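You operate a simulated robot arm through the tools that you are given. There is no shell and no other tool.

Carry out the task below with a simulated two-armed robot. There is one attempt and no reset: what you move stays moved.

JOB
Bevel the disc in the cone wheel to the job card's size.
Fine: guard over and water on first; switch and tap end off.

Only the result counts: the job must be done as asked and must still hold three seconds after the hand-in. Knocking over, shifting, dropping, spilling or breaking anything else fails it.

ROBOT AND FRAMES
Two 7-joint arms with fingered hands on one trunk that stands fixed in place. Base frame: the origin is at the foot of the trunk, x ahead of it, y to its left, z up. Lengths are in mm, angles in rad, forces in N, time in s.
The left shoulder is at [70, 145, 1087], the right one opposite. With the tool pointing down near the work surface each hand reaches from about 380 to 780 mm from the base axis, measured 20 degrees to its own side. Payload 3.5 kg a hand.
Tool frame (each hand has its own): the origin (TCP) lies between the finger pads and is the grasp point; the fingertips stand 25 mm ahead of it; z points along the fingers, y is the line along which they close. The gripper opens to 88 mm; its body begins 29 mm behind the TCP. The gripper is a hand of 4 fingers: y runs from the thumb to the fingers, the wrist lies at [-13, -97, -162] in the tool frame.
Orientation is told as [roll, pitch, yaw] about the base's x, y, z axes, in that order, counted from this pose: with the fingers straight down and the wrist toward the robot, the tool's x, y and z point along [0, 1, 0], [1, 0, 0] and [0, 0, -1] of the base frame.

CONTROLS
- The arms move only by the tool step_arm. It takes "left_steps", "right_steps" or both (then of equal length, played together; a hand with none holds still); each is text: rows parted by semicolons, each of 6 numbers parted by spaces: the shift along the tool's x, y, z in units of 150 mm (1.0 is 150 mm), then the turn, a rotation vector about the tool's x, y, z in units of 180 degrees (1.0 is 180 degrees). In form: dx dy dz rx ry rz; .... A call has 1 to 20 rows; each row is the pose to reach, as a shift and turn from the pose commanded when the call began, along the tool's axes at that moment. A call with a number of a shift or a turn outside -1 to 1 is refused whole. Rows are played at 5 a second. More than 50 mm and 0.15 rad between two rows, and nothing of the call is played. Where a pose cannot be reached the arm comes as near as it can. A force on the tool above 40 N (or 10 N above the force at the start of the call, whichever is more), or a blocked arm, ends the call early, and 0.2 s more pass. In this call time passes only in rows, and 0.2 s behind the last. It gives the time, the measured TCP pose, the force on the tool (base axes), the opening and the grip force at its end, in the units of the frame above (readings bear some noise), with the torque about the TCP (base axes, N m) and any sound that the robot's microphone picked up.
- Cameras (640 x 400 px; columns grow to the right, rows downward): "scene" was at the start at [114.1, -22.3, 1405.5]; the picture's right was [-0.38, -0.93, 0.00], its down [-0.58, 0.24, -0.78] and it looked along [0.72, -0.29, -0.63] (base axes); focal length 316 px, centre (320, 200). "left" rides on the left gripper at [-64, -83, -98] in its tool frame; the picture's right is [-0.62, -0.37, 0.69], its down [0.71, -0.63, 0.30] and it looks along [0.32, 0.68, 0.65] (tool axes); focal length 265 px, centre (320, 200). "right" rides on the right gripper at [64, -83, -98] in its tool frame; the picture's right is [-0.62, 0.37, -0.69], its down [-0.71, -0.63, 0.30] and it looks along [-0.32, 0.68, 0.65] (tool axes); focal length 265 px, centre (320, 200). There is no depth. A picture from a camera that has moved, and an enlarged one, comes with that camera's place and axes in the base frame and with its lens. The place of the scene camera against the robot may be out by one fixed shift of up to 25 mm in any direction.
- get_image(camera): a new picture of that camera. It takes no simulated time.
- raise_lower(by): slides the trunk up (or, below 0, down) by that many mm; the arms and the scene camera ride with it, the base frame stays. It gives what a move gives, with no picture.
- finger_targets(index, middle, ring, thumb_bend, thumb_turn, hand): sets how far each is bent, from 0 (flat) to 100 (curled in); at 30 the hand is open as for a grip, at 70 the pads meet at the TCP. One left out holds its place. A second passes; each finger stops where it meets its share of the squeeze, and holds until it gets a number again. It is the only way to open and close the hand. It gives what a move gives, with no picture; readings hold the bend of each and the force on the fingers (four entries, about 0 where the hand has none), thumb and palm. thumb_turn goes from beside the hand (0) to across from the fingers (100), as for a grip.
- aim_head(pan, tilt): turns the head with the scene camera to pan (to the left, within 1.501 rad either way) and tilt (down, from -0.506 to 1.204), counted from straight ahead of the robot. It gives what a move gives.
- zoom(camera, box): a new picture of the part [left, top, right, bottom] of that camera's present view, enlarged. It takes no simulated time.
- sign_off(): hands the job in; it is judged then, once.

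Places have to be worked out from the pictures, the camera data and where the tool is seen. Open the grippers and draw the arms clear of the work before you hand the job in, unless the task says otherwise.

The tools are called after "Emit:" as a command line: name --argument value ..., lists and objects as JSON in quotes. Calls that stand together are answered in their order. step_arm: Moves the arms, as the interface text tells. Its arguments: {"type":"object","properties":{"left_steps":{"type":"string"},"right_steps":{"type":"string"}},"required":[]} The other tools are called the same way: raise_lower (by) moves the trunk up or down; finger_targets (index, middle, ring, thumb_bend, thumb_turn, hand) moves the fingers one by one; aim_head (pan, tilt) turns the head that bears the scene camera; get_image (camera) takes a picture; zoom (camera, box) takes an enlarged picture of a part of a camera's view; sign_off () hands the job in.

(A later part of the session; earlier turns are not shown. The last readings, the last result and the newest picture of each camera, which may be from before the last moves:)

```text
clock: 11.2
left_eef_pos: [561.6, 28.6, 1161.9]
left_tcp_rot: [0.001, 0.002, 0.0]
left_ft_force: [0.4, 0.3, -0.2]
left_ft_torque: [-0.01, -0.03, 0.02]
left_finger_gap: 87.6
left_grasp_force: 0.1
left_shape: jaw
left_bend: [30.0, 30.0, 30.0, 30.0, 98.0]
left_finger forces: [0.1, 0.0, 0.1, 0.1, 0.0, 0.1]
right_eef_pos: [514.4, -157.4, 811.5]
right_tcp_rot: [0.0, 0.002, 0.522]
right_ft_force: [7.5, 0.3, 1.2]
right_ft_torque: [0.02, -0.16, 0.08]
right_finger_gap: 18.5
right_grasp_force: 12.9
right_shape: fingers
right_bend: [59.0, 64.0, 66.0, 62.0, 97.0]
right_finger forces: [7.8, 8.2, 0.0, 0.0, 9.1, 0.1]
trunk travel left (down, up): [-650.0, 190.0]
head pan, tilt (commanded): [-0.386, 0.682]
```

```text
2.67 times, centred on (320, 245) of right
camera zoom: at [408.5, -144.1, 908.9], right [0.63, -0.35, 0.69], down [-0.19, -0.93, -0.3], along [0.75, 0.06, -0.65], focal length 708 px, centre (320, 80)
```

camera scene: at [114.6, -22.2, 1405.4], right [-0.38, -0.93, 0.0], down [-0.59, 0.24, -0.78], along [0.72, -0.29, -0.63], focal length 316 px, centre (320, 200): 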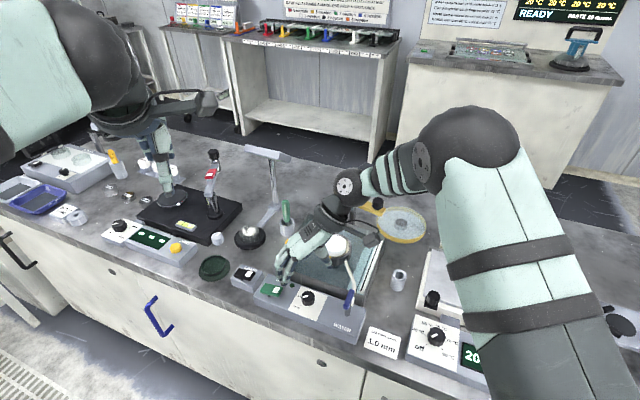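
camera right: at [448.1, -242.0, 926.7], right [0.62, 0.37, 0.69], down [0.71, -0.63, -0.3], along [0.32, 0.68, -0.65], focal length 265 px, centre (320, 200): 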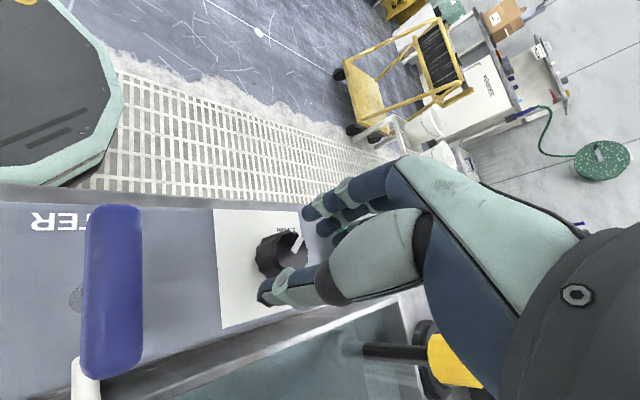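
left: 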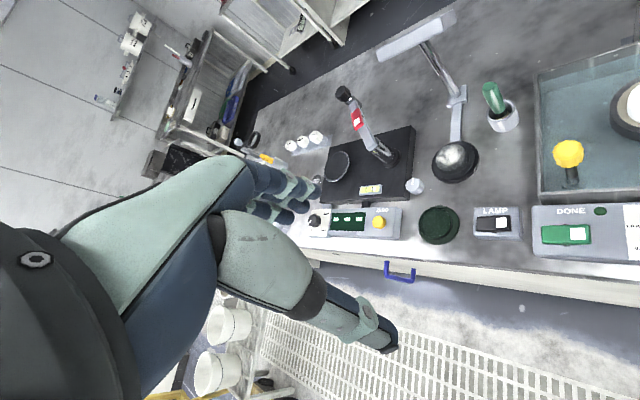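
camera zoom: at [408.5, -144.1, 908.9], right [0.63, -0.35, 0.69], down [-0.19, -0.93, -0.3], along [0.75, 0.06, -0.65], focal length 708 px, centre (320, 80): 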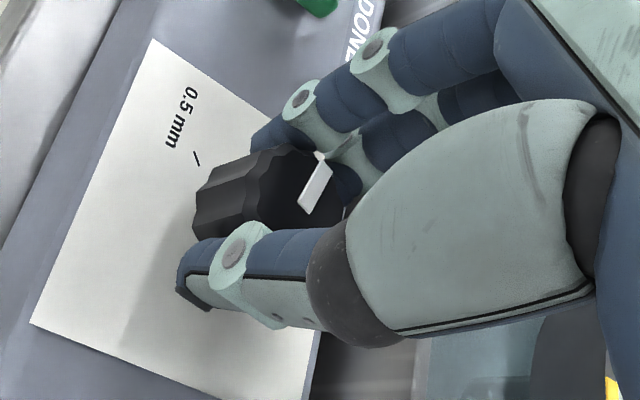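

The hand has turned 60°; I'll zoom hard on the pointer to judge its angle relative to the 1.0 tick.

Emit:
zoom --camera "scene" --box '[292, 280, 324, 300]'

Emit:
zoom --camera "right" --box '[270, 215, 350, 265]'

Emit:
zoom --camera "left" --box '[560, 190, 640, 240]'

```text
16.00 times, centred on (308, 290) of scene
camera zoom: at [115.6, -22.1, 1405.3], right [-0.38, -0.93, 0.0], down [-0.59, 0.24, -0.78], along [0.72, -0.29, -0.63], focal length 5049 px, centre (512, -1240)
```

zoom: 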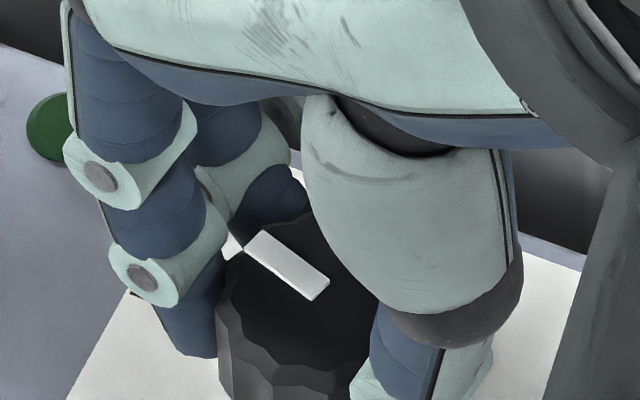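

```text
8.00 times, centred on (310, 240) of right
camera zoom: at [408.5, -144.1, 908.9], right [0.63, -0.35, 0.69], down [-0.19, -0.93, -0.3], along [0.75, 0.06, -0.65], focal length 2123 px, centre (400, -120)
```

zoom: 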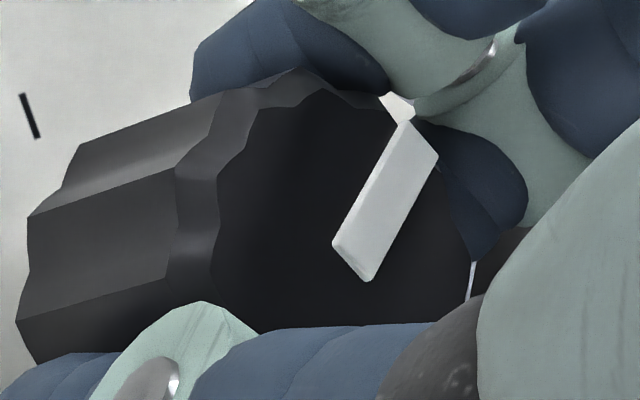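

```text
8.00 times, centred on (600, 215) of left
camera zoom: at [477.5, -34.3, 1260.9], right [-0.37, -0.62, -0.69], down [-0.63, 0.71, -0.3], along [0.68, 0.32, -0.65], focal length 2123 px, centre (-1920, 80)
```

zoom: 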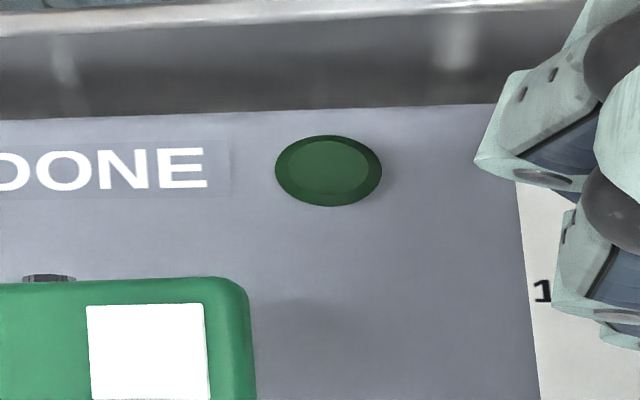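

From the wrist camera the pointer works out at about 28.5°, against 28° for the 1.0 tick – aligned. I'll release by opening only a little to stay clear of the tray wall.

Emit:
finger_targets --hand "right" --index 52 --middle 52 --ring 52 --thumb_bend 52

Emit:
zoom --camera "scene" --box '[270, 250, 340, 310]'

```text
clock: 12.2
left_eef_pos: [561.2, 28.1, 1161.9]
left_tcp_rot: [0.001, 0.0, 0.002]
left_ft_force: [0.5, 0.1, 1.1]
left_ft_torque: [-0.01, 0.0, -0.02]
left_finger_gap: 87.6
left_grasp_force: 0.1
left_shape: jaw
left_bend: [30.0, 30.0, 30.0, 30.0, 98.0]
left_finger forces: [0.0, 0.0, 0.1, 0.0, 0.1, 0.1]
right_eef_pos: [511.8, -158.0, 811.6]
right_tcp_rot: [-0.001, -0.001, 0.523]
right_ft_force: [-0.7, 0.7, 0.0]
right_ft_torque: [0.0, 0.04, -0.02]
right_finger_gap: 36.9
right_grasp_force: 0.0
right_shape: fingers
right_bend: [52.0, 52.0, 52.0, 52.0, 97.0]
right_finger forces: [0.1, 0.0, 0.0, 0.0, 0.0, 0.1]
trunk travel left (down, up): [-650.0, 190.0]
head pan, tilt (commanded): [-0.386, 0.682]
```

```text
6.67 times, centred on (305, 280) of scene
camera zoom: at [114.1, -22.3, 1405.5], right [-0.38, -0.93, 0.0], down [-0.58, 0.24, -0.78], along [0.72, -0.29, -0.63], focal length 2104 px, centre (420, -333)
```

zoom: 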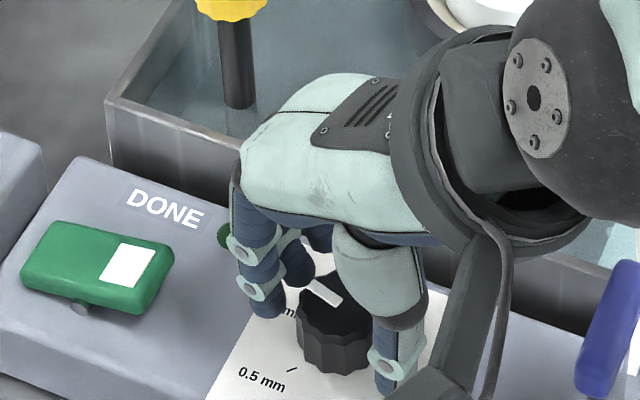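

The knob is free with no force. I'll raise the hand straight up by 100 mm.

Emit:
step_arm --right_steps "0 0 -0.2 0 0 0; 0 0 -0.45 0 0 0; 0 0 -0.7 0 0 0"

Emit:
get_image --camera "right"

Emit:
zoom --camera "right" --box '[170, 220, 300, 320]'

```text
clock: 13.0
left_eef_pos: [558.7, 28.4, 1163.5]
left_tcp_rot: [0.001, 0.0, 0.001]
left_ft_force: [0.7, -0.5, 1.1]
left_ft_torque: [-0.01, 0.01, -0.05]
left_finger_gap: 87.6
left_grasp_force: 0.1
left_shape: jaw
left_bend: [30.0, 30.0, 30.0, 30.0, 98.0]
left_finger forces: [0.0, 0.0, 0.0, 0.0, 0.1, 0.0]
right_eef_pos: [511.5, -158.6, 918.2]
right_tcp_rot: [-0.001, 0.001, 0.523]
right_ft_force: [1.0, 0.1, 0.9]
right_ft_torque: [0.03, -0.03, 0.0]
right_finger_gap: 36.6
right_grasp_force: 0.0
right_shape: fingers
right_bend: [52.0, 52.0, 52.0, 52.0, 97.0]
right_finger forces: [0.0, 0.1, 0.0, 0.1, 0.1, 0.0]
trunk travel left (down, up): [-650.0, 190.0]
head pan, tilt (commanded): [-0.386, 0.682]
```

```text
taken
camera right: at [405.8, -143.9, 1015.5], right [0.63, -0.35, 0.69], down [-0.19, -0.93, -0.3], along [0.75, 0.06, -0.65], focal length 265 px, centre (320, 200)
```

right: 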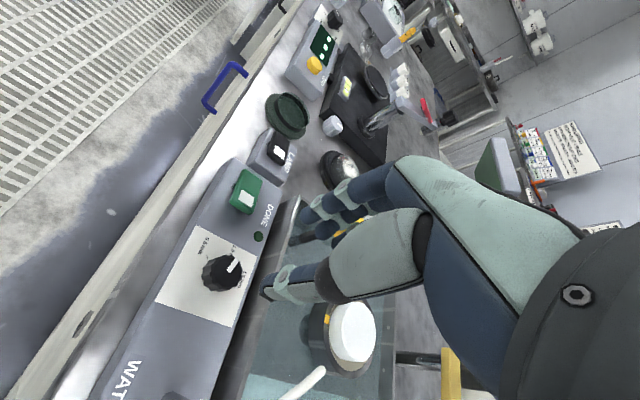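

```text
4.00 times, centred on (235, 270) of right
camera zoom: at [405.8, -143.9, 1015.5], right [0.63, -0.35, 0.69], down [-0.19, -0.93, -0.3], along [0.75, 0.06, -0.65], focal length 1062 px, centre (660, -80)
```

zoom: 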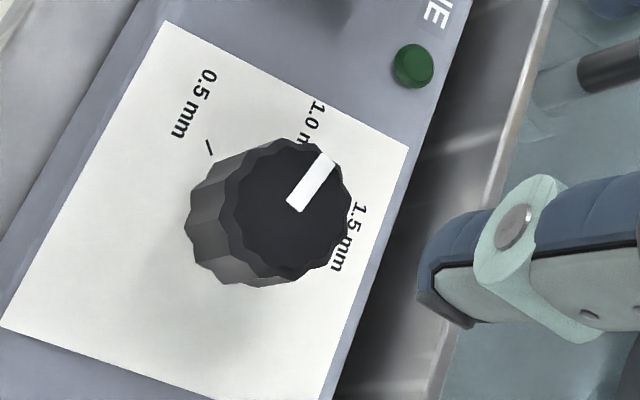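

The pointer looks near 1.0 but perspective hampers reading. I'll put the camera directly above the dial again to measure exactly.

Emit:
step_arm --right_steps "-0.162 0.067 -0.02 0 0 0.0417; -0.324 0.134 -0.04 0 0 0.0833; -0.486 0.202 -0.06 0 0 0.125; -0.648 0.269 -0.08 0 0 0.1667"

Emit:
zoom --camera "right" --box '[0, 280, 90, 360]'

Emit:
get_image --camera "scene"

Emit:
zoom --camera "left" --box '[560, 170, 640, 250]'

```text
clock: 14.0
left_eef_pos: [560.7, 28.1, 1161.4]
left_tcp_rot: [0.001, 0.003, -0.001]
left_ft_force: [-0.1, -0.1, -0.4]
left_ft_torque: [0.04, -0.01, -0.01]
left_finger_gap: 87.6
left_grasp_force: 0.0
left_shape: jaw
left_bend: [30.0, 30.0, 30.0, 30.0, 98.0]
left_finger forces: [0.0, 0.1, 0.1, 0.0, 0.1, 0.1]
right_eef_pos: [596.0, -222.0, 929.3]
right_tcp_rot: [-0.001, 0.0, -0.003]
right_ft_force: [-1.0, 0.7, 0.7]
right_ft_torque: [0.02, 0.03, -0.01]
right_finger_gap: 36.9
right_grasp_force: 0.0
right_shape: fingers
right_bend: [52.0, 52.0, 52.0, 52.0, 97.0]
right_finger forces: [0.0, 0.1, 0.1, 0.0, 0.0, 0.0]
trunk travel left (down, up): [-650.0, 190.0]
head pan, tilt (commanded): [-0.386, 0.682]
```

```text
5.00 times, centred on (45, 320) of right
camera zoom: at [512.2, -157.8, 1026.1], right [0.37, -0.62, 0.69], down [-0.63, -0.71, -0.3], along [0.68, -0.33, -0.65], focal length 1327 px, centre (1695, -400)
```

zoom: 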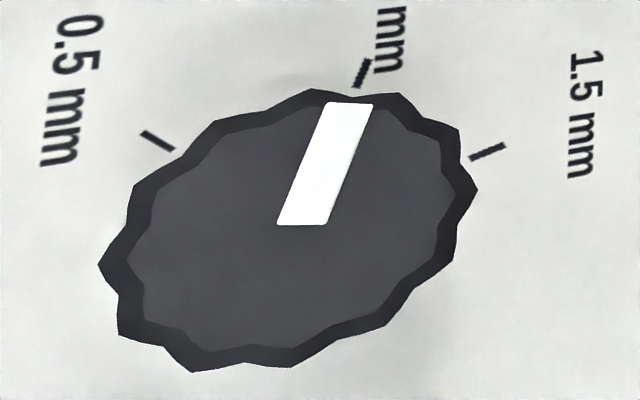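

```text
taken
camera scene: at [114.9, -22.4, 1405.4], right [-0.38, -0.93, 0.0], down [-0.59, 0.24, -0.78], along [0.72, -0.29, -0.63], focal length 316 px, centre (320, 200)
```

scene: 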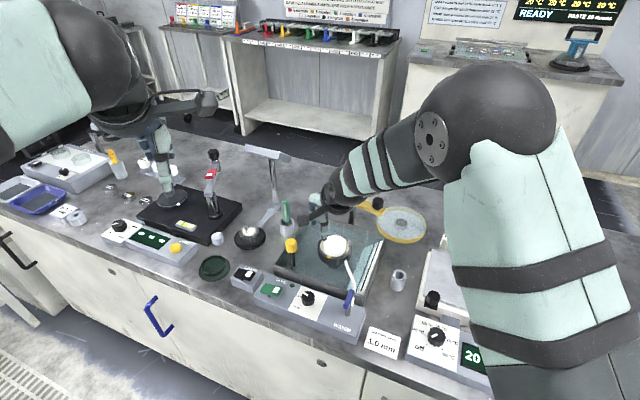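

```text
5.00 times, centred on (600, 210) of left
camera zoom: at [476.9, -34.6, 1261.1], right [-0.37, -0.62, -0.69], down [-0.63, 0.71, -0.3], along [0.68, 0.32, -0.65], focal length 1327 px, centre (-1080, 150)
```

zoom: 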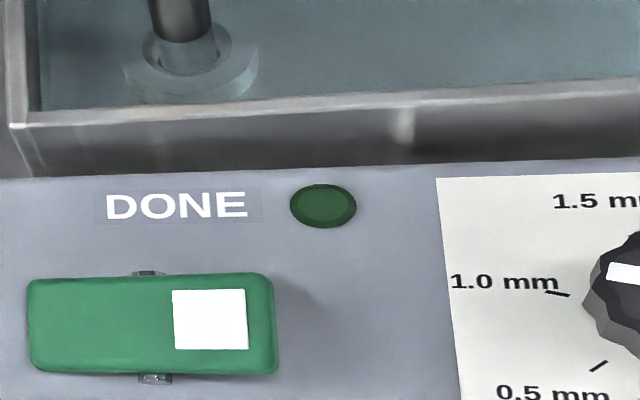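

Directly overhead, the pointer lines up with the 1.0 mm tick. Next I'll move the right hand toward the guard, staying high, to look at its arm and knob.

Emit:
step_arm --right_steps "-0.2 -0.017 -0.06 0 0 0; -0.4 -0.034 -0.12 0 0 0; -0.6 -0.052 -0.16 0 0 0; -0.8 -0.07 -0.19 0 0 0; -1.0 -0.087 -0.207 0 0 0"

Emit:
get_image --camera "right"

Emit:
zoom --camera "right" --box '[180, 130, 380, 330]'

```text
clock: 15.2
left_eef_pos: [561.5, 27.8, 1164.0]
left_tcp_rot: [0.002, -0.001, 0.001]
left_ft_force: [0.5, -0.6, -0.7]
left_ft_torque: [0.0, 0.01, 0.0]
left_finger_gap: 87.5
left_grasp_force: 0.0
left_shape: jaw
left_bend: [30.0, 30.0, 30.0, 30.0, 98.0]
left_finger forces: [0.1, 0.0, 0.1, 0.0, 0.1, 0.0]
right_eef_pos: [582.3, -374.4, 960.9]
right_tcp_rot: [0.001, 0.002, 0.0]
right_ft_force: [-0.7, 0.1, -0.2]
right_ft_torque: [-0.01, 0.01, -0.01]
right_finger_gap: 37.0
right_grasp_force: 0.0
right_shape: fingers
right_bend: [52.0, 52.0, 52.0, 52.0, 97.0]
right_finger forces: [0.0, 0.0, 0.0, 0.1, 0.0, 0.1]
trunk travel left (down, up): [-650.0, 190.0]
head pan, tilt (commanded): [-0.386, 0.682]
```

```text
taken
camera right: at [499.2, -310.0, 1057.8], right [0.37, -0.62, 0.69], down [-0.63, -0.71, -0.3], along [0.68, -0.32, -0.65], focal length 265 px, centre (320, 200)
```

right: 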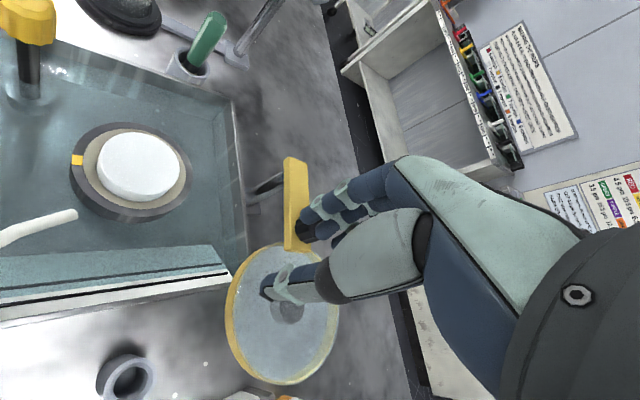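

```text
2.00 times, centred on (280, 230) of right
camera zoom: at [499.2, -310.0, 1057.8], right [0.37, -0.62, 0.69], down [-0.63, -0.71, -0.3], along [0.68, -0.32, -0.65], focal length 531 px, centre (400, 140)
```

zoom: 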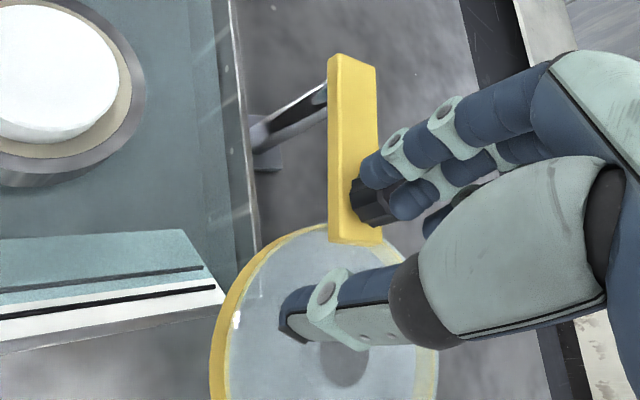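

The guard arm pivots at about (715,-367), the shield centre is at (592,-448) and the wheel at (609,-265.5): a clockwise swing of roughly 77°, with the arm knob near (650,-405,880). I'll open the fingers a bit and position the hand above that knob.

Emit:
step_arm --right_steps "-0.052 0.113 0 0 0 -0.035; -0.104 0.226 0 0 0 -0.07; -0.155 0.34 0 0 0 -0.105; -0.207 0.453 0 0 0 -0.139"

Emit:
get_image --camera "right"

Emit:
get_image --camera "scene"

```text
clock: 16.2
left_eef_pos: [563.1, 27.8, 1161.1]
left_tcp_rot: [0.001, 0.002, 0.001]
left_ft_force: [0.8, -0.6, 0.0]
left_ft_torque: [0.03, 0.0, -0.01]
left_finger_gap: 87.7
left_grasp_force: 0.0
left_shape: jaw
left_bend: [30.0, 30.0, 30.0, 30.0, 98.0]
left_finger forces: [0.1, 0.1, 0.0, 0.0, 0.1, 0.1]
right_eef_pos: [652.9, -405.5, 958.9]
right_tcp_rot: [0.003, 0.003, 0.439]
right_ft_force: [0.3, -0.7, 1.1]
right_ft_torque: [0.0, 0.02, 0.0]
right_finger_gap: 36.8
right_grasp_force: 0.1
right_shape: fingers
right_bend: [52.0, 52.0, 52.0, 52.0, 97.0]
right_finger forces: [0.0, 0.0, 0.1, 0.1, 0.1, 0.0]
trunk travel left (down, up): [-650.0, 190.0]
head pan, tilt (commanded): [-0.386, 0.682]
```

```text
taken
camera right: at [549.2, -381.9, 1056.8], right [0.6, -0.41, 0.69], down [-0.27, -0.91, -0.3], along [0.75, 0.0, -0.66], focal length 265 px, centre (320, 200)
```

right: 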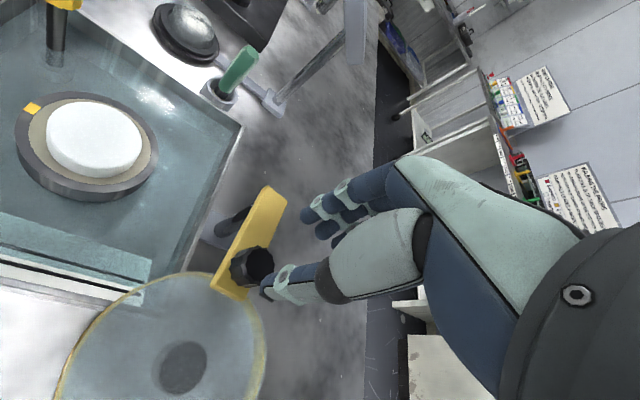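

```text
taken
camera scene: at [115.8, -24.1, 1405.3], right [-0.38, -0.93, 0.0], down [-0.59, 0.24, -0.77], along [0.72, -0.29, -0.63], focal length 316 px, centre (320, 200)
```

scene: 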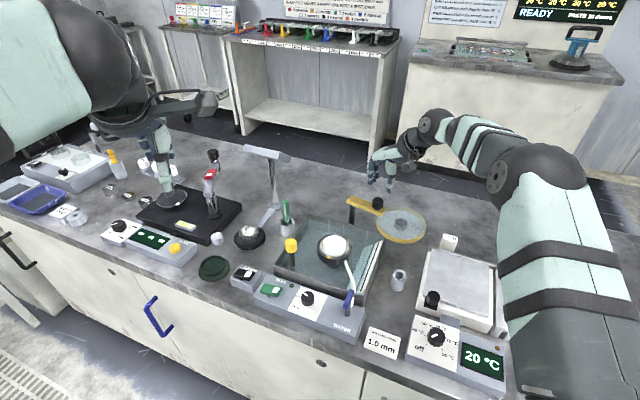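

The knob is now clearly visible between hand and arm; zooming to fix its centre and height.

Emit:
zoom --camera "right" --box '[200, 180, 320, 310]'

Emit:
zoom --camera "scene" --box '[330, 150, 450, 250]'

```text
3.08 times, centred on (260, 245) of right
camera zoom: at [549.2, -381.9, 1056.8], right [0.6, -0.41, 0.69], down [-0.27, -0.91, -0.3], along [0.75, 0.0, -0.66], focal length 817 px, centre (505, 62)
```

zoom: 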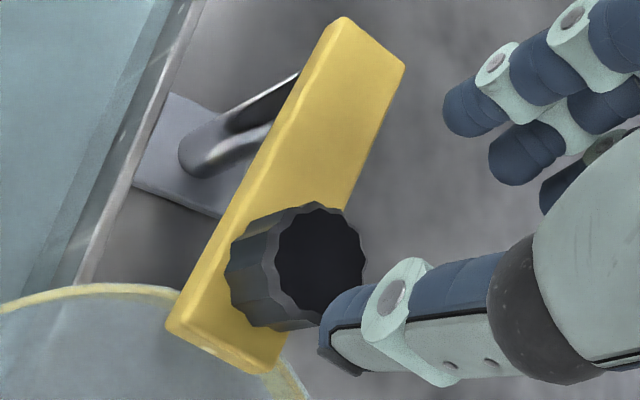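

```text
4.00 times, centred on (390, 200) of scene
camera zoom: at [115.8, -24.1, 1405.3], right [-0.38, -0.93, 0.0], down [-0.59, 0.24, -0.77], along [0.72, -0.29, -0.63], focal length 1262 px, centre (40, 200)
```

zoom: 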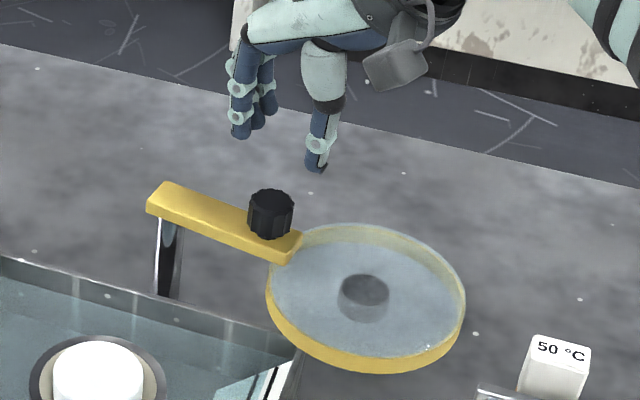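

Combining views: pivot ≈ (717,-368), knob axis ≈ (656.5,-407.5) with top near z 886, arm top at 853. I'll open the fingers slightly, then descend around the knob keeping tips above the arm.

Emit:
finger_targets --hand "right" --index 45 --middle 45 --ring 45 --thumb_bend 45

Emit:
step_arm --right_steps "-0.029 0.023 0.13 0 0 0; -0.029 0.023 0.26 0 0 0"

Emit:
get_image --camera "right"

Emit:
zoom --camera "scene" --box '[330, 150, 450, 250]'

```text
clock: 17.2
left_eef_pos: [560.2, 27.5, 1161.8]
left_tcp_rot: [0.0, -0.001, -0.001]
left_ft_force: [0.1, -0.6, 0.4]
left_ft_torque: [-0.01, -0.04, -0.02]
left_finger_gap: 87.4
left_grasp_force: 0.1
left_shape: jaw
left_bend: [30.0, 30.0, 30.0, 30.0, 98.0]
left_finger forces: [0.0, 0.1, 0.0, 0.0, 0.0, 0.0]
right_eef_pos: [651.8, -403.0, 959.9]
right_tcp_rot: [-0.001, -0.001, 0.436]
right_ft_force: [1.0, 0.7, 0.3]
right_ft_torque: [0.0, 0.04, -0.01]
right_finger_gap: 52.2
right_grasp_force: 0.1
right_shape: fingers
right_bend: [45.0, 45.0, 45.0, 45.0, 97.0]
right_finger forces: [0.1, 0.0, 0.0, 0.1, 0.1, 0.1]
trunk travel left (down, up): [-650.0, 190.0]
head pan, tilt (commanded): [-0.386, 0.682]
```

```text
clock: 17.8
left_eef_pos: [560.2, 27.6, 1160.8]
left_tcp_rot: [0.0, 0.001, 0.0]
left_ft_force: [-0.5, -0.8, 0.8]
left_ft_torque: [0.03, 0.01, -0.02]
left_finger_gap: 87.5
left_grasp_force: 0.0
left_shape: jaw
left_bend: [30.0, 30.0, 30.0, 30.0, 98.0]
left_finger forces: [0.0, 0.1, 0.0, 0.0, 0.1, 0.1]
right_eef_pos: [656.3, -406.1, 921.5]
right_tcp_rot: [0.001, 0.0, 0.438]
right_ft_force: [1.0, -0.2, 0.4]
right_ft_torque: [0.03, 0.0, 0.03]
right_finger_gap: 52.1
right_grasp_force: 0.1
right_shape: fingers
right_bend: [45.0, 45.0, 45.0, 45.0, 97.0]
right_finger forces: [0.0, 0.0, 0.1, 0.0, 0.1, 0.0]
trunk travel left (down, up): [-650.0, 190.0]
head pan, tilt (commanded): [-0.386, 0.682]
```

```text
taken
camera right: at [553.2, -383.7, 1019.0], right [0.6, -0.41, 0.69], down [-0.27, -0.91, -0.31], along [0.76, 0.0, -0.65], focal length 265 px, centre (320, 200)
```

right: 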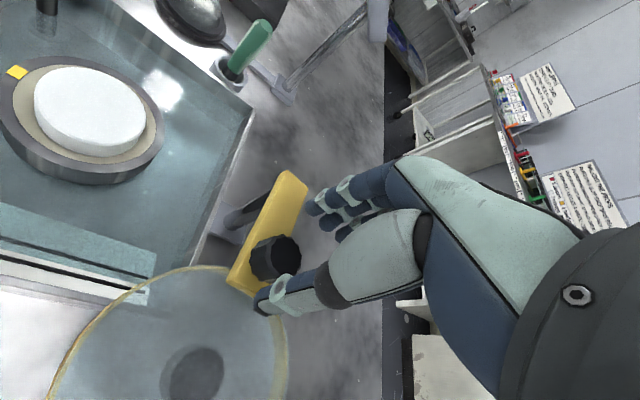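

```text
4.00 times, centred on (390, 200) of scene
camera zoom: at [114.6, -22.7, 1405.4], right [-0.38, -0.93, 0.0], down [-0.58, 0.24, -0.78], along [0.72, -0.29, -0.63], focal length 1262 px, centre (40, 200)
```

zoom: 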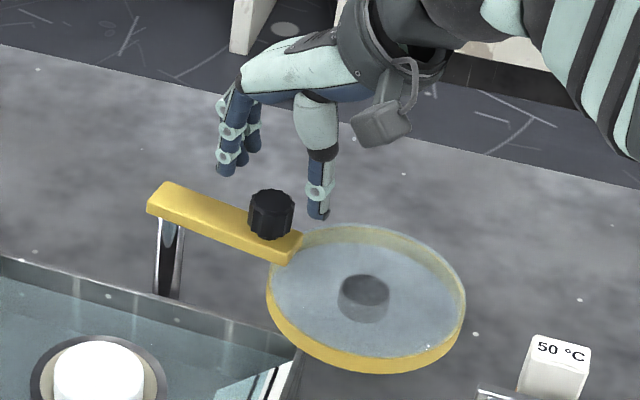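

The knob's image position matches a point straight below the TCP with its top at z≈881. Descending 27 mm more to TCP z≈894.

Emit:
step_arm --right_steps "0 0 0.09 0 0 0; 0 0 0.183 0 0 0"

Emit:
zoom --camera "right" --box '[220, 170, 420, 320]'

Emit:
zoom --camera "scene" --box '[330, 150, 450, 250]'

```text
clock: 18.4
left_eef_pos: [560.6, 27.5, 1162.6]
left_tcp_rot: [0.0, -0.001, 0.0]
left_ft_force: [-0.3, 0.5, -0.7]
left_ft_torque: [0.0, -0.01, 0.02]
left_finger_gap: 87.7
left_grasp_force: 0.0
left_shape: jaw
left_bend: [30.0, 30.0, 30.0, 30.0, 98.0]
left_finger forces: [0.0, 0.0, 0.1, 0.1, 0.0, 0.1]
right_eef_pos: [656.7, -406.1, 893.8]
right_tcp_rot: [0.001, 0.001, 0.437]
right_ft_force: [-0.2, 0.0, -0.4]
right_ft_torque: [-0.01, 0.02, -0.03]
right_finger_gap: 52.1
right_grasp_force: 0.1
right_shape: fingers
right_bend: [45.0, 45.0, 45.0, 45.0, 97.0]
right_finger forces: [0.0, 0.0, 0.0, 0.0, 0.1, 0.1]
trunk travel left (down, up): [-650.0, 190.0]
head pan, tilt (commanded): [-0.386, 0.682]
```

```text
2.67 times, centred on (320, 245) of right
camera zoom: at [552.9, -383.5, 990.9], right [0.6, -0.41, 0.69], down [-0.27, -0.91, -0.3], along [0.76, 0.0, -0.65], focal length 708 px, centre (320, 80)
```

zoom: 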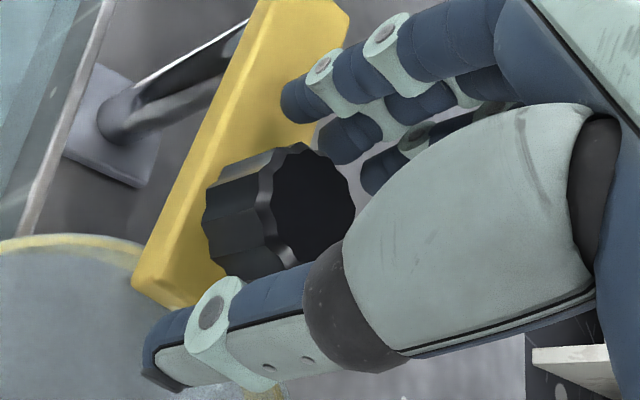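

```text
4.00 times, centred on (390, 200) of scene
camera zoom: at [114.5, -22.7, 1405.4], right [-0.38, -0.93, 0.0], down [-0.58, 0.24, -0.78], along [0.72, -0.29, -0.63], focal length 1262 px, centre (40, 200)
```

zoom: 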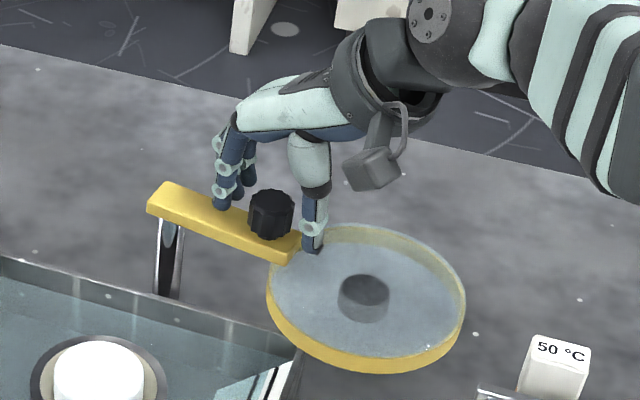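

The knob stands between fingers and thumb with tips above the arm and shield. Closing to grip it.

Emit:
finger_targets --hand "right" --index 70 --middle 70 --ring 64 --thumb_bend 70

Emit:
zoom --camera "right" --box '[220, 170, 420, 320]'

Emit:
zoom --camera "scene" --box '[330, 150, 450, 250]'

```text
clock: 19.4
left_eef_pos: [562.0, 29.1, 1161.5]
left_tcp_rot: [-0.001, -0.001, 0.001]
left_ft_force: [0.5, -0.5, -0.7]
left_ft_torque: [0.01, 0.0, 0.0]
left_finger_gap: 87.8
left_grasp_force: 0.1
left_shape: jaw
left_bend: [30.0, 30.0, 30.0, 30.0, 98.0]
left_finger forces: [0.0, 0.0, 0.0, 0.1, 0.0, 0.1]
right_eef_pos: [657.3, -405.4, 894.1]
right_tcp_rot: [0.0, 0.0, 0.437]
right_ft_force: [3.5, 2.5, 0.6]
right_ft_torque: [0.07, -0.09, 0.04]
right_finger_gap: 17.7
right_grasp_force: 7.9
right_shape: fingers
right_bend: [62.0, 64.0, 64.0, 62.0, 97.0]
right_finger forces: [5.3, 5.0, 0.0, 0.0, 6.3, 0.1]
trunk travel left (down, up): [-650.0, 190.0]
head pan, tilt (commanded): [-0.386, 0.682]
```

```text
2.67 times, centred on (320, 245) of right
camera zoom: at [553.5, -382.4, 991.2], right [0.6, -0.41, 0.69], down [-0.27, -0.91, -0.3], along [0.76, 0.0, -0.65], focal length 708 px, centre (320, 80)
```

zoom: 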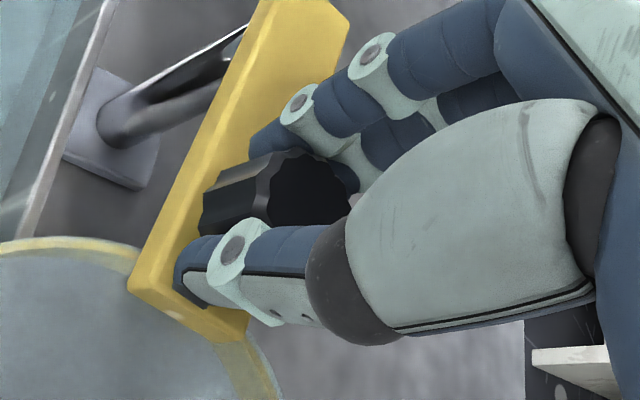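

```text
4.00 times, centred on (390, 200) of scene
camera zoom: at [115.0, -21.7, 1405.4], right [-0.38, -0.93, 0.0], down [-0.59, 0.24, -0.78], along [0.72, -0.29, -0.63], focal length 1262 px, centre (40, 200)
```

zoom: 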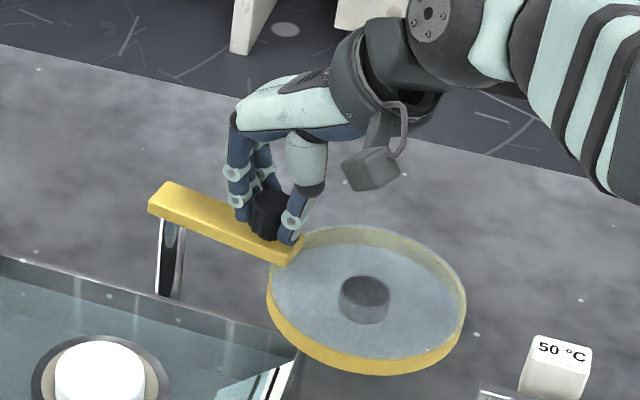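

Grip is 8 N on the knob. Now I'll swing the guard clockwise about the pivot (717,-368), rotating the hand along with it, first half (38°).

Emit:
step_arm --right_steps "0.0627 -0.0043 0 0 0 0.0422; 0.1256 -0.0002 0 0 0 0.0844; 0.1874 0.0121 0 0 0 0.1267; 0.247 0.0327 0 0 0 0.1689; 0.3034 0.0608 0 0 0 0.2111"

Emit:
get_image --camera "right"

Emit:
get_image --camera "scene"

```text
clock: 20.6
left_eef_pos: [561.9, 29.4, 1161.0]
left_tcp_rot: [-0.001, 0.001, -0.003]
left_ft_force: [0.2, 0.2, -1.0]
left_ft_torque: [0.0, -0.03, 0.02]
left_finger_gap: 87.7
left_grasp_force: 0.0
left_shape: jaw
left_bend: [30.0, 30.0, 30.0, 30.0, 98.0]
left_finger forces: [0.0, 0.0, 0.0, 0.1, 0.0, 0.0]
right_eef_pos: [645.5, -360.6, 893.2]
right_tcp_rot: [0.001, 0.0, -0.23]
right_ft_force: [5.5, 0.7, 1.9]
right_ft_torque: [-0.01, -0.16, 0.02]
right_finger_gap: 17.4
right_grasp_force: 8.6
right_shape: fingers
right_bend: [62.0, 64.0, 64.0, 62.0, 96.0]
right_finger forces: [6.0, 5.2, 0.0, 0.1, 6.2, 0.1]
trunk travel left (down, up): [-650.0, 190.0]
head pan, tilt (commanded): [-0.386, 0.682]
```

```text
taken
camera right: at [578.3, -278.8, 990.9], right [0.22, -0.69, 0.69], down [-0.78, -0.55, -0.3], along [0.59, -0.47, -0.65], focal length 265 px, centre (320, 200)
```

right: 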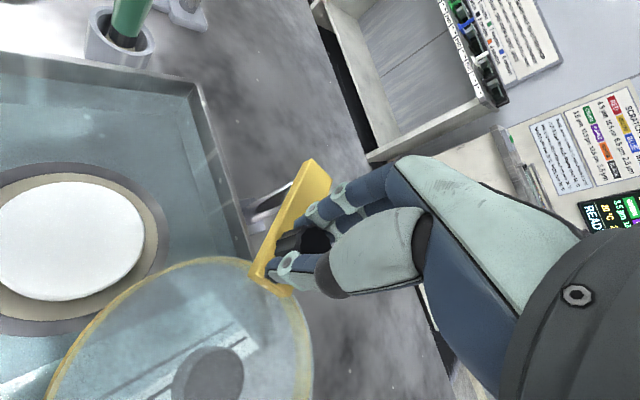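

```text
taken
camera scene: at [115.3, -21.2, 1405.4], right [-0.38, -0.93, 0.0], down [-0.59, 0.24, -0.78], along [0.72, -0.29, -0.63], focal length 316 px, centre (320, 200)
```

scene: 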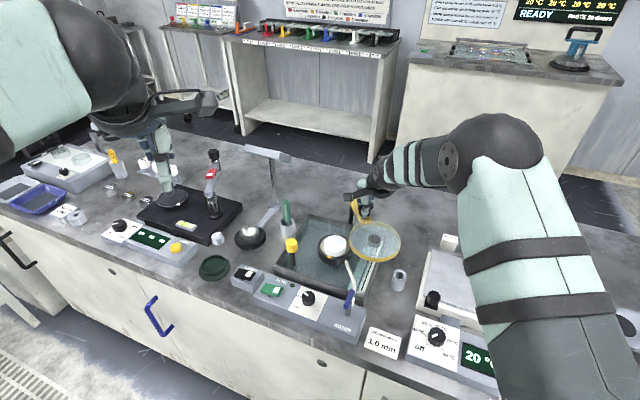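

The guard swings smoothly with low force. Repeating the same rigid rotation for the second 38° should bring it over the wheel.

Emit:
step_arm --right_steps "0.0627 -0.0043 0 0 0 0.0422; 0.1256 -0.0002 0 0 0 0.0844; 0.1874 0.0121 0 0 0 0.1267; 0.247 0.0327 0 0 0 0.1689; 0.3034 0.0608 0 0 0 0.2111"

Emit:
get_image --camera "right"

Emit:
get_image --camera "scene"

Emit:
zoom --camera "scene" --box '[270, 180, 420, 300]'

```text
clock: 21.8
left_eef_pos: [560.9, 28.8, 1160.6]
left_tcp_rot: [0.001, 0.002, 0.0]
left_ft_force: [-0.1, -0.4, -0.2]
left_ft_torque: [0.01, 0.01, 0.04]
left_finger_gap: 87.8
left_grasp_force: 0.0
left_shape: jaw
left_bend: [30.0, 30.0, 30.0, 30.0, 98.0]
left_finger forces: [0.0, 0.0, 0.0, 0.0, 0.0, 0.0]
right_eef_pos: [664.4, -318.1, 893.6]
right_tcp_rot: [0.001, 0.0, -0.894]
right_ft_force: [5.1, -3.0, 2.3]
right_ft_torque: [-0.06, -0.11, 0.02]
right_finger_gap: 17.4
right_grasp_force: 9.3
right_shape: fingers
right_bend: [61.0, 64.0, 64.0, 63.0, 96.0]
right_finger forces: [6.7, 5.5, 0.1, 0.0, 6.0, 0.0]
trunk travel left (down, up): [-650.0, 190.0]
head pan, tilt (commanded): [-0.386, 0.682]
```

```text
taken
camera right: at [662.2, -213.2, 990.6], right [-0.25, -0.68, 0.69], down [-0.95, 0.04, -0.3], along [0.18, -0.74, -0.65], focal length 265 px, centre (320, 200)
```

right: 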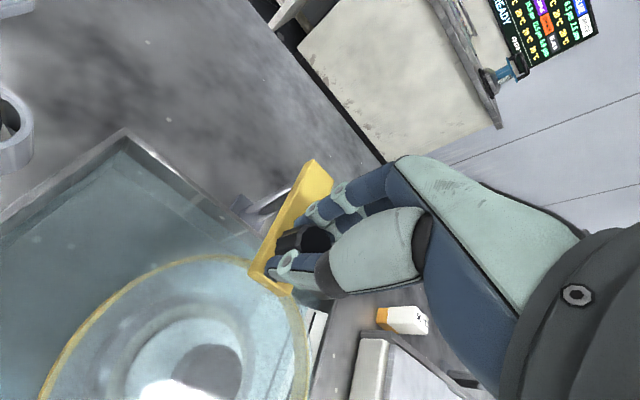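

```text
taken
camera scene: at [115.4, -22.2, 1405.4], right [-0.38, -0.93, 0.0], down [-0.59, 0.24, -0.78], along [0.72, -0.29, -0.63], focal length 316 px, centre (320, 200)
```

scene: 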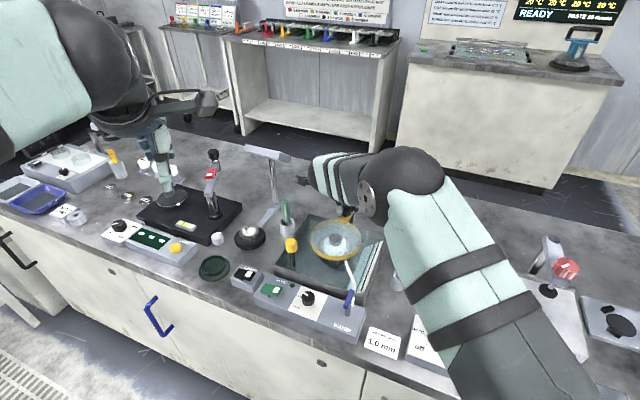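

```text
3.33 times, centred on (345, 240) of scene
camera zoom: at [115.4, -22.2, 1405.4], right [-0.38, -0.93, 0.0], down [-0.59, 0.24, -0.78], along [0.72, -0.29, -0.63], focal length 1052 px, centre (237, 67)
```

zoom: 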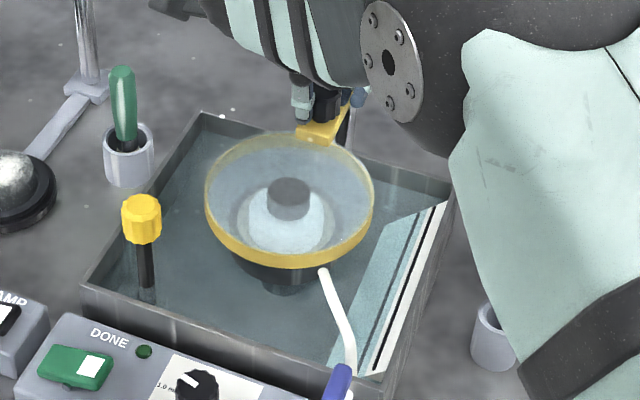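

The guard's shield is now centred over the wheel (est. (606,-267) vs wheel (609,-265.5)). I'll release the knob.

Emit:
finger_targets --hand "right" --index 45 --middle 45 --ring 45 --thumb_bend 45

Emit:
step_arm --right_steps "0 0 -0.15 0 0 0; 0 0 -0.35 0 0 0; 0 0 -0.6 0 0 0"

Emit:
get_image --camera "right"

Emit:
zoom --camera "scene" --box '[270, 180, 420, 300]'

```text
clock: 22.8
left_eef_pos: [560.1, 28.5, 1161.6]
left_tcp_rot: [0.001, -0.001, 0.0]
left_ft_force: [0.1, -0.4, 0.0]
left_ft_torque: [-0.01, 0.0, 0.0]
left_finger_gap: 87.8
left_grasp_force: 0.0
left_shape: jaw
left_bend: [30.0, 30.0, 30.0, 30.0, 98.0]
left_finger forces: [0.0, 0.1, 0.0, 0.0, 0.0, 0.0]
right_eef_pos: [663.7, -318.0, 892.1]
right_tcp_rot: [0.001, 0.001, -0.89]
right_ft_force: [0.0, 1.1, 0.1]
right_ft_torque: [-0.01, -0.01, 0.01]
right_finger_gap: 52.3
right_grasp_force: 0.1
right_shape: fingers
right_bend: [45.0, 45.0, 45.0, 45.0, 97.0]
right_finger forces: [0.1, 0.0, 0.1, 0.0, 0.0, 0.0]
trunk travel left (down, up): [-650.0, 190.0]
head pan, tilt (commanded): [-0.386, 0.682]
```

```text
clock: 23.6
left_eef_pos: [558.7, 28.4, 1162.2]
left_tcp_rot: [0.001, 0.0, 0.001]
left_ft_force: [-0.2, 0.2, -0.4]
left_ft_torque: [-0.01, -0.01, 0.02]
left_finger_gap: 87.5
left_grasp_force: 0.1
left_shape: jaw
left_bend: [30.0, 30.0, 30.0, 30.0, 98.0]
left_finger forces: [0.0, 0.1, 0.0, 0.1, 0.1, 0.0]
right_eef_pos: [663.3, -318.6, 985.2]
right_tcp_rot: [0.0, -0.001, -0.891]
right_ft_force: [-0.5, 0.0, 0.1]
right_ft_torque: [0.0, 0.02, 0.01]
right_finger_gap: 52.1
right_grasp_force: 0.1
right_shape: fingers
right_bend: [45.0, 45.0, 45.0, 45.0, 97.0]
right_finger forces: [0.1, 0.0, 0.0, 0.0, 0.0, 0.1]
trunk travel left (down, up): [-650.0, 190.0]
head pan, tilt (commanded): [-0.386, 0.682]
```

```text
taken
camera right: at [660.6, -213.0, 1082.2], right [-0.25, -0.68, 0.69], down [-0.95, 0.04, -0.3], along [0.18, -0.74, -0.65], focal length 265 px, centre (320, 200)
```

right: 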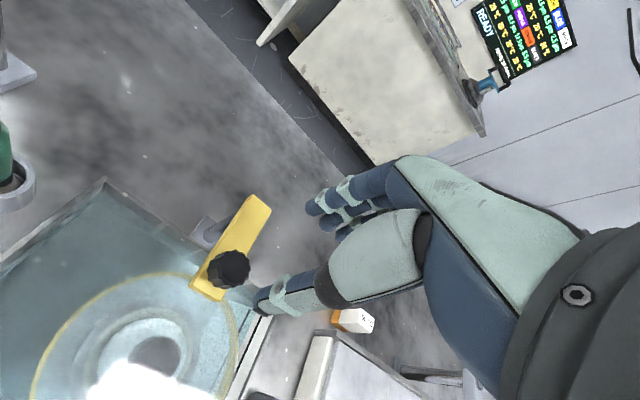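

```text
3.33 times, centred on (345, 240) of scene
camera zoom: at [113.2, -21.9, 1405.5], right [-0.38, -0.93, 0.0], down [-0.58, 0.24, -0.78], along [0.72, -0.29, -0.63], focal length 1052 px, centre (237, 67)
```

zoom: 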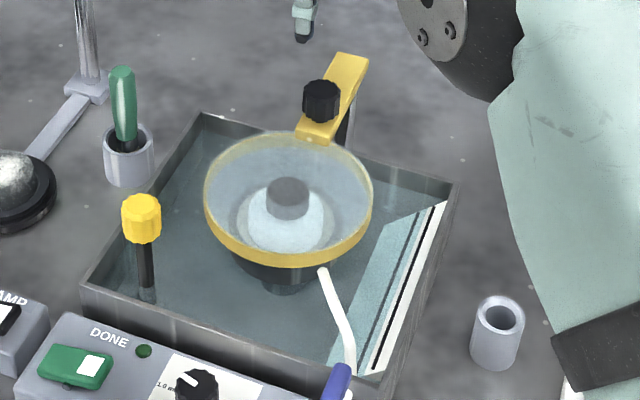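

The guard stays put over the wheel. Next the tap: I'll retreat the right hand toward it at height, turning the wrist back, to look at the handle closely.

Emit:
step_arm --right_steps "-0.058 -0.113 0 0 0 -0.0444; -0.117 -0.227 0 0 0 -0.0889; -0.175 -0.34 0 0 0 -0.1333; -0.233 -0.453 0 0 0 -0.1778; -0.292 -0.567 0 0 0 -0.2222; -0.35 -0.68 0 0 0 -0.2667"

Emit:
get_image --camera "right"

Emit:
zoom --camera "scene" --box '[300, 210, 400, 330]'

```text
clock: 25.0
left_eef_pos: [558.6, 27.6, 1162.5]
left_tcp_rot: [0.0, 0.0, 0.0]
left_ft_force: [-0.6, 0.3, -0.4]
left_ft_torque: [0.04, 0.03, 0.02]
left_finger_gap: 87.3
left_grasp_force: 0.2
left_shape: jaw
left_bend: [30.0, 30.0, 30.0, 30.0, 98.0]
left_finger forces: [0.0, 0.0, 0.0, 0.0, 0.0, 0.0]
right_eef_pos: [559.0, -272.5, 982.3]
right_tcp_rot: [-0.001, -0.002, -0.049]
right_ft_force: [-0.3, 0.0, 0.2]
right_ft_torque: [0.01, -0.01, 0.01]
right_finger_gap: 52.1
right_grasp_force: 0.0
right_shape: fingers
right_bend: [45.0, 45.0, 45.0, 45.0, 97.0]
right_finger forces: [0.1, 0.1, 0.1, 0.0, 0.0, 0.1]
trunk travel left (down, up): [-650.0, 190.0]
head pan, tilt (commanded): [-0.386, 0.682]
```

```text
taken
camera right: at [477.4, -204.0, 1080.9], right [0.34, -0.64, 0.69], down [-0.66, -0.68, -0.31], along [0.67, -0.36, -0.65], focal length 265 px, centre (320, 200)
```

right: 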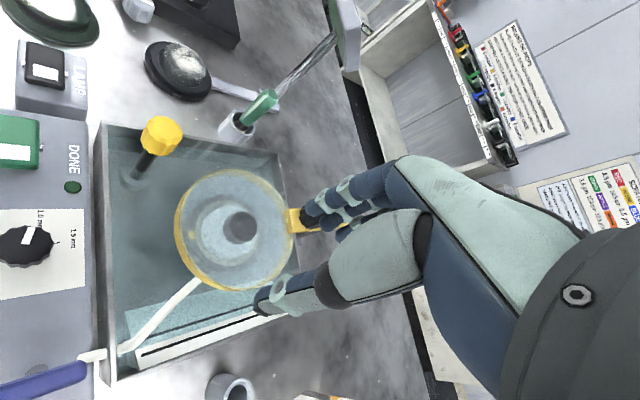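

```text
3.33 times, centred on (350, 270) of scene
camera zoom: at [113.2, -22.9, 1405.5], right [-0.38, -0.93, 0.0], down [-0.58, 0.24, -0.78], along [0.72, -0.29, -0.63], focal length 1052 px, centre (220, -33)
```

zoom: 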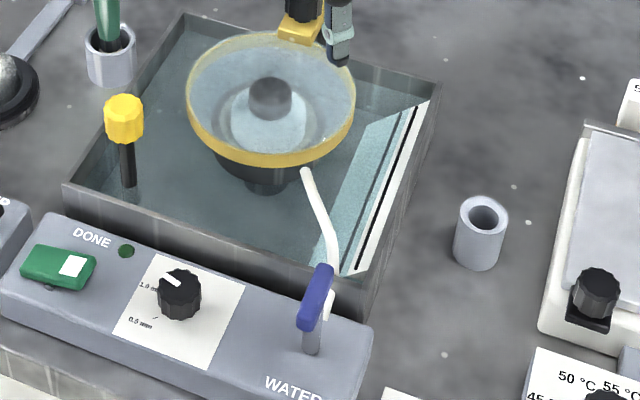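

The tube passes low through the tray wall (rim ≈798), so fingers at tap-handle height (≈835) will clear it. I'll move above the tap with the fingers set to close across the handle (yaw 45°).

Emit:
step_arm --right_steps "0.046 -0.12 0.091 0 0 -0.0443; 0.092 -0.24 0.182 0 0 -0.0885; 0.1375 -0.36 0.273 0 0 -0.1328; 0.183 -0.48 0.365 0 0 -0.1771; 0.229 -0.6 0.456 0 0 -0.2213; 0.275 -0.721 0.547 0 0 -0.2656"

Emit:
get_image --camera "right"

Emit:
zoom --camera "scene" --box '[300, 210, 400, 330]'

```text
clock: 26.4
left_eef_pos: [560.6, 28.0, 1160.9]
left_tcp_rot: [0.0, 0.0, 0.0]
left_ft_force: [0.2, -0.2, -0.6]
left_ft_torque: [0.02, 0.01, -0.03]
left_finger_gap: 87.6
left_grasp_force: 0.0
left_shape: jaw
left_bend: [30.0, 30.0, 30.0, 30.0, 98.0]
left_finger forces: [0.0, 0.1, 0.0, 0.0, 0.1, 0.1]
right_eef_pos: [452.8, -225.3, 902.1]
right_tcp_rot: [0.001, 0.001, 0.785]
right_ft_force: [0.1, -0.2, 1.2]
right_ft_torque: [-0.03, -0.01, -0.05]
right_finger_gap: 52.3
right_grasp_force: 0.0
right_shape: fingers
right_bend: [45.0, 45.0, 45.0, 45.0, 97.0]
right_finger forces: [0.0, 0.1, 0.0, 0.0, 0.0, 0.0]
trunk travel left (down, up): [-650.0, 190.0]
head pan, tilt (commanded): [-0.386, 0.682]
```

```text
taken
camera right: at [347.4, -238.5, 999.0], right [0.7, -0.18, 0.69], down [0.06, -0.95, -0.3], along [0.71, 0.25, -0.65], focal length 265 px, centre (320, 200)
```

right: 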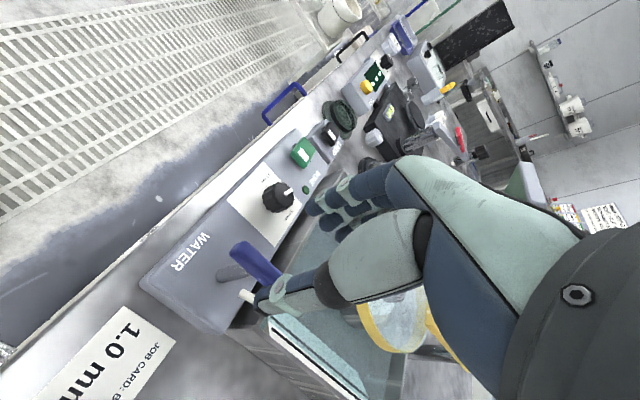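

```text
3.33 times, centred on (350, 270) of scene
camera zoom: at [114.3, -22.7, 1405.5], right [-0.38, -0.93, 0.0], down [-0.58, 0.24, -0.78], along [0.72, -0.29, -0.63], focal length 1052 px, centre (220, -33)
```

zoom: 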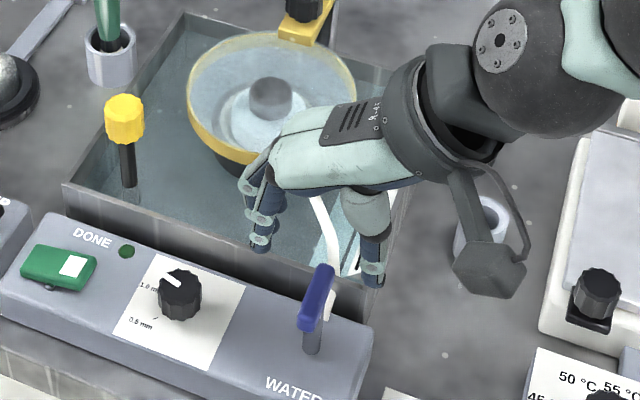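

Zooming on the tap handle in the wrist camera to align with it.

Emit:
zoom --camera "right" --box '[190, 210, 320, 320]'

```text
3.64 times, centred on (255, 265) of right
camera zoom: at [347.4, -238.5, 999.0], right [0.7, -0.18, 0.69], down [0.06, -0.95, -0.3], along [0.71, 0.25, -0.65], focal length 965 px, centre (556, -36)
```

zoom: 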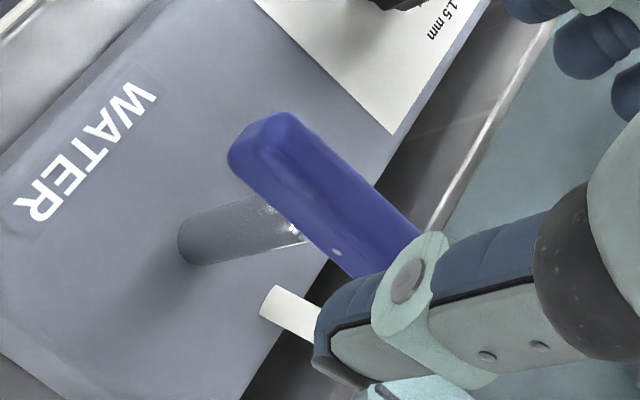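

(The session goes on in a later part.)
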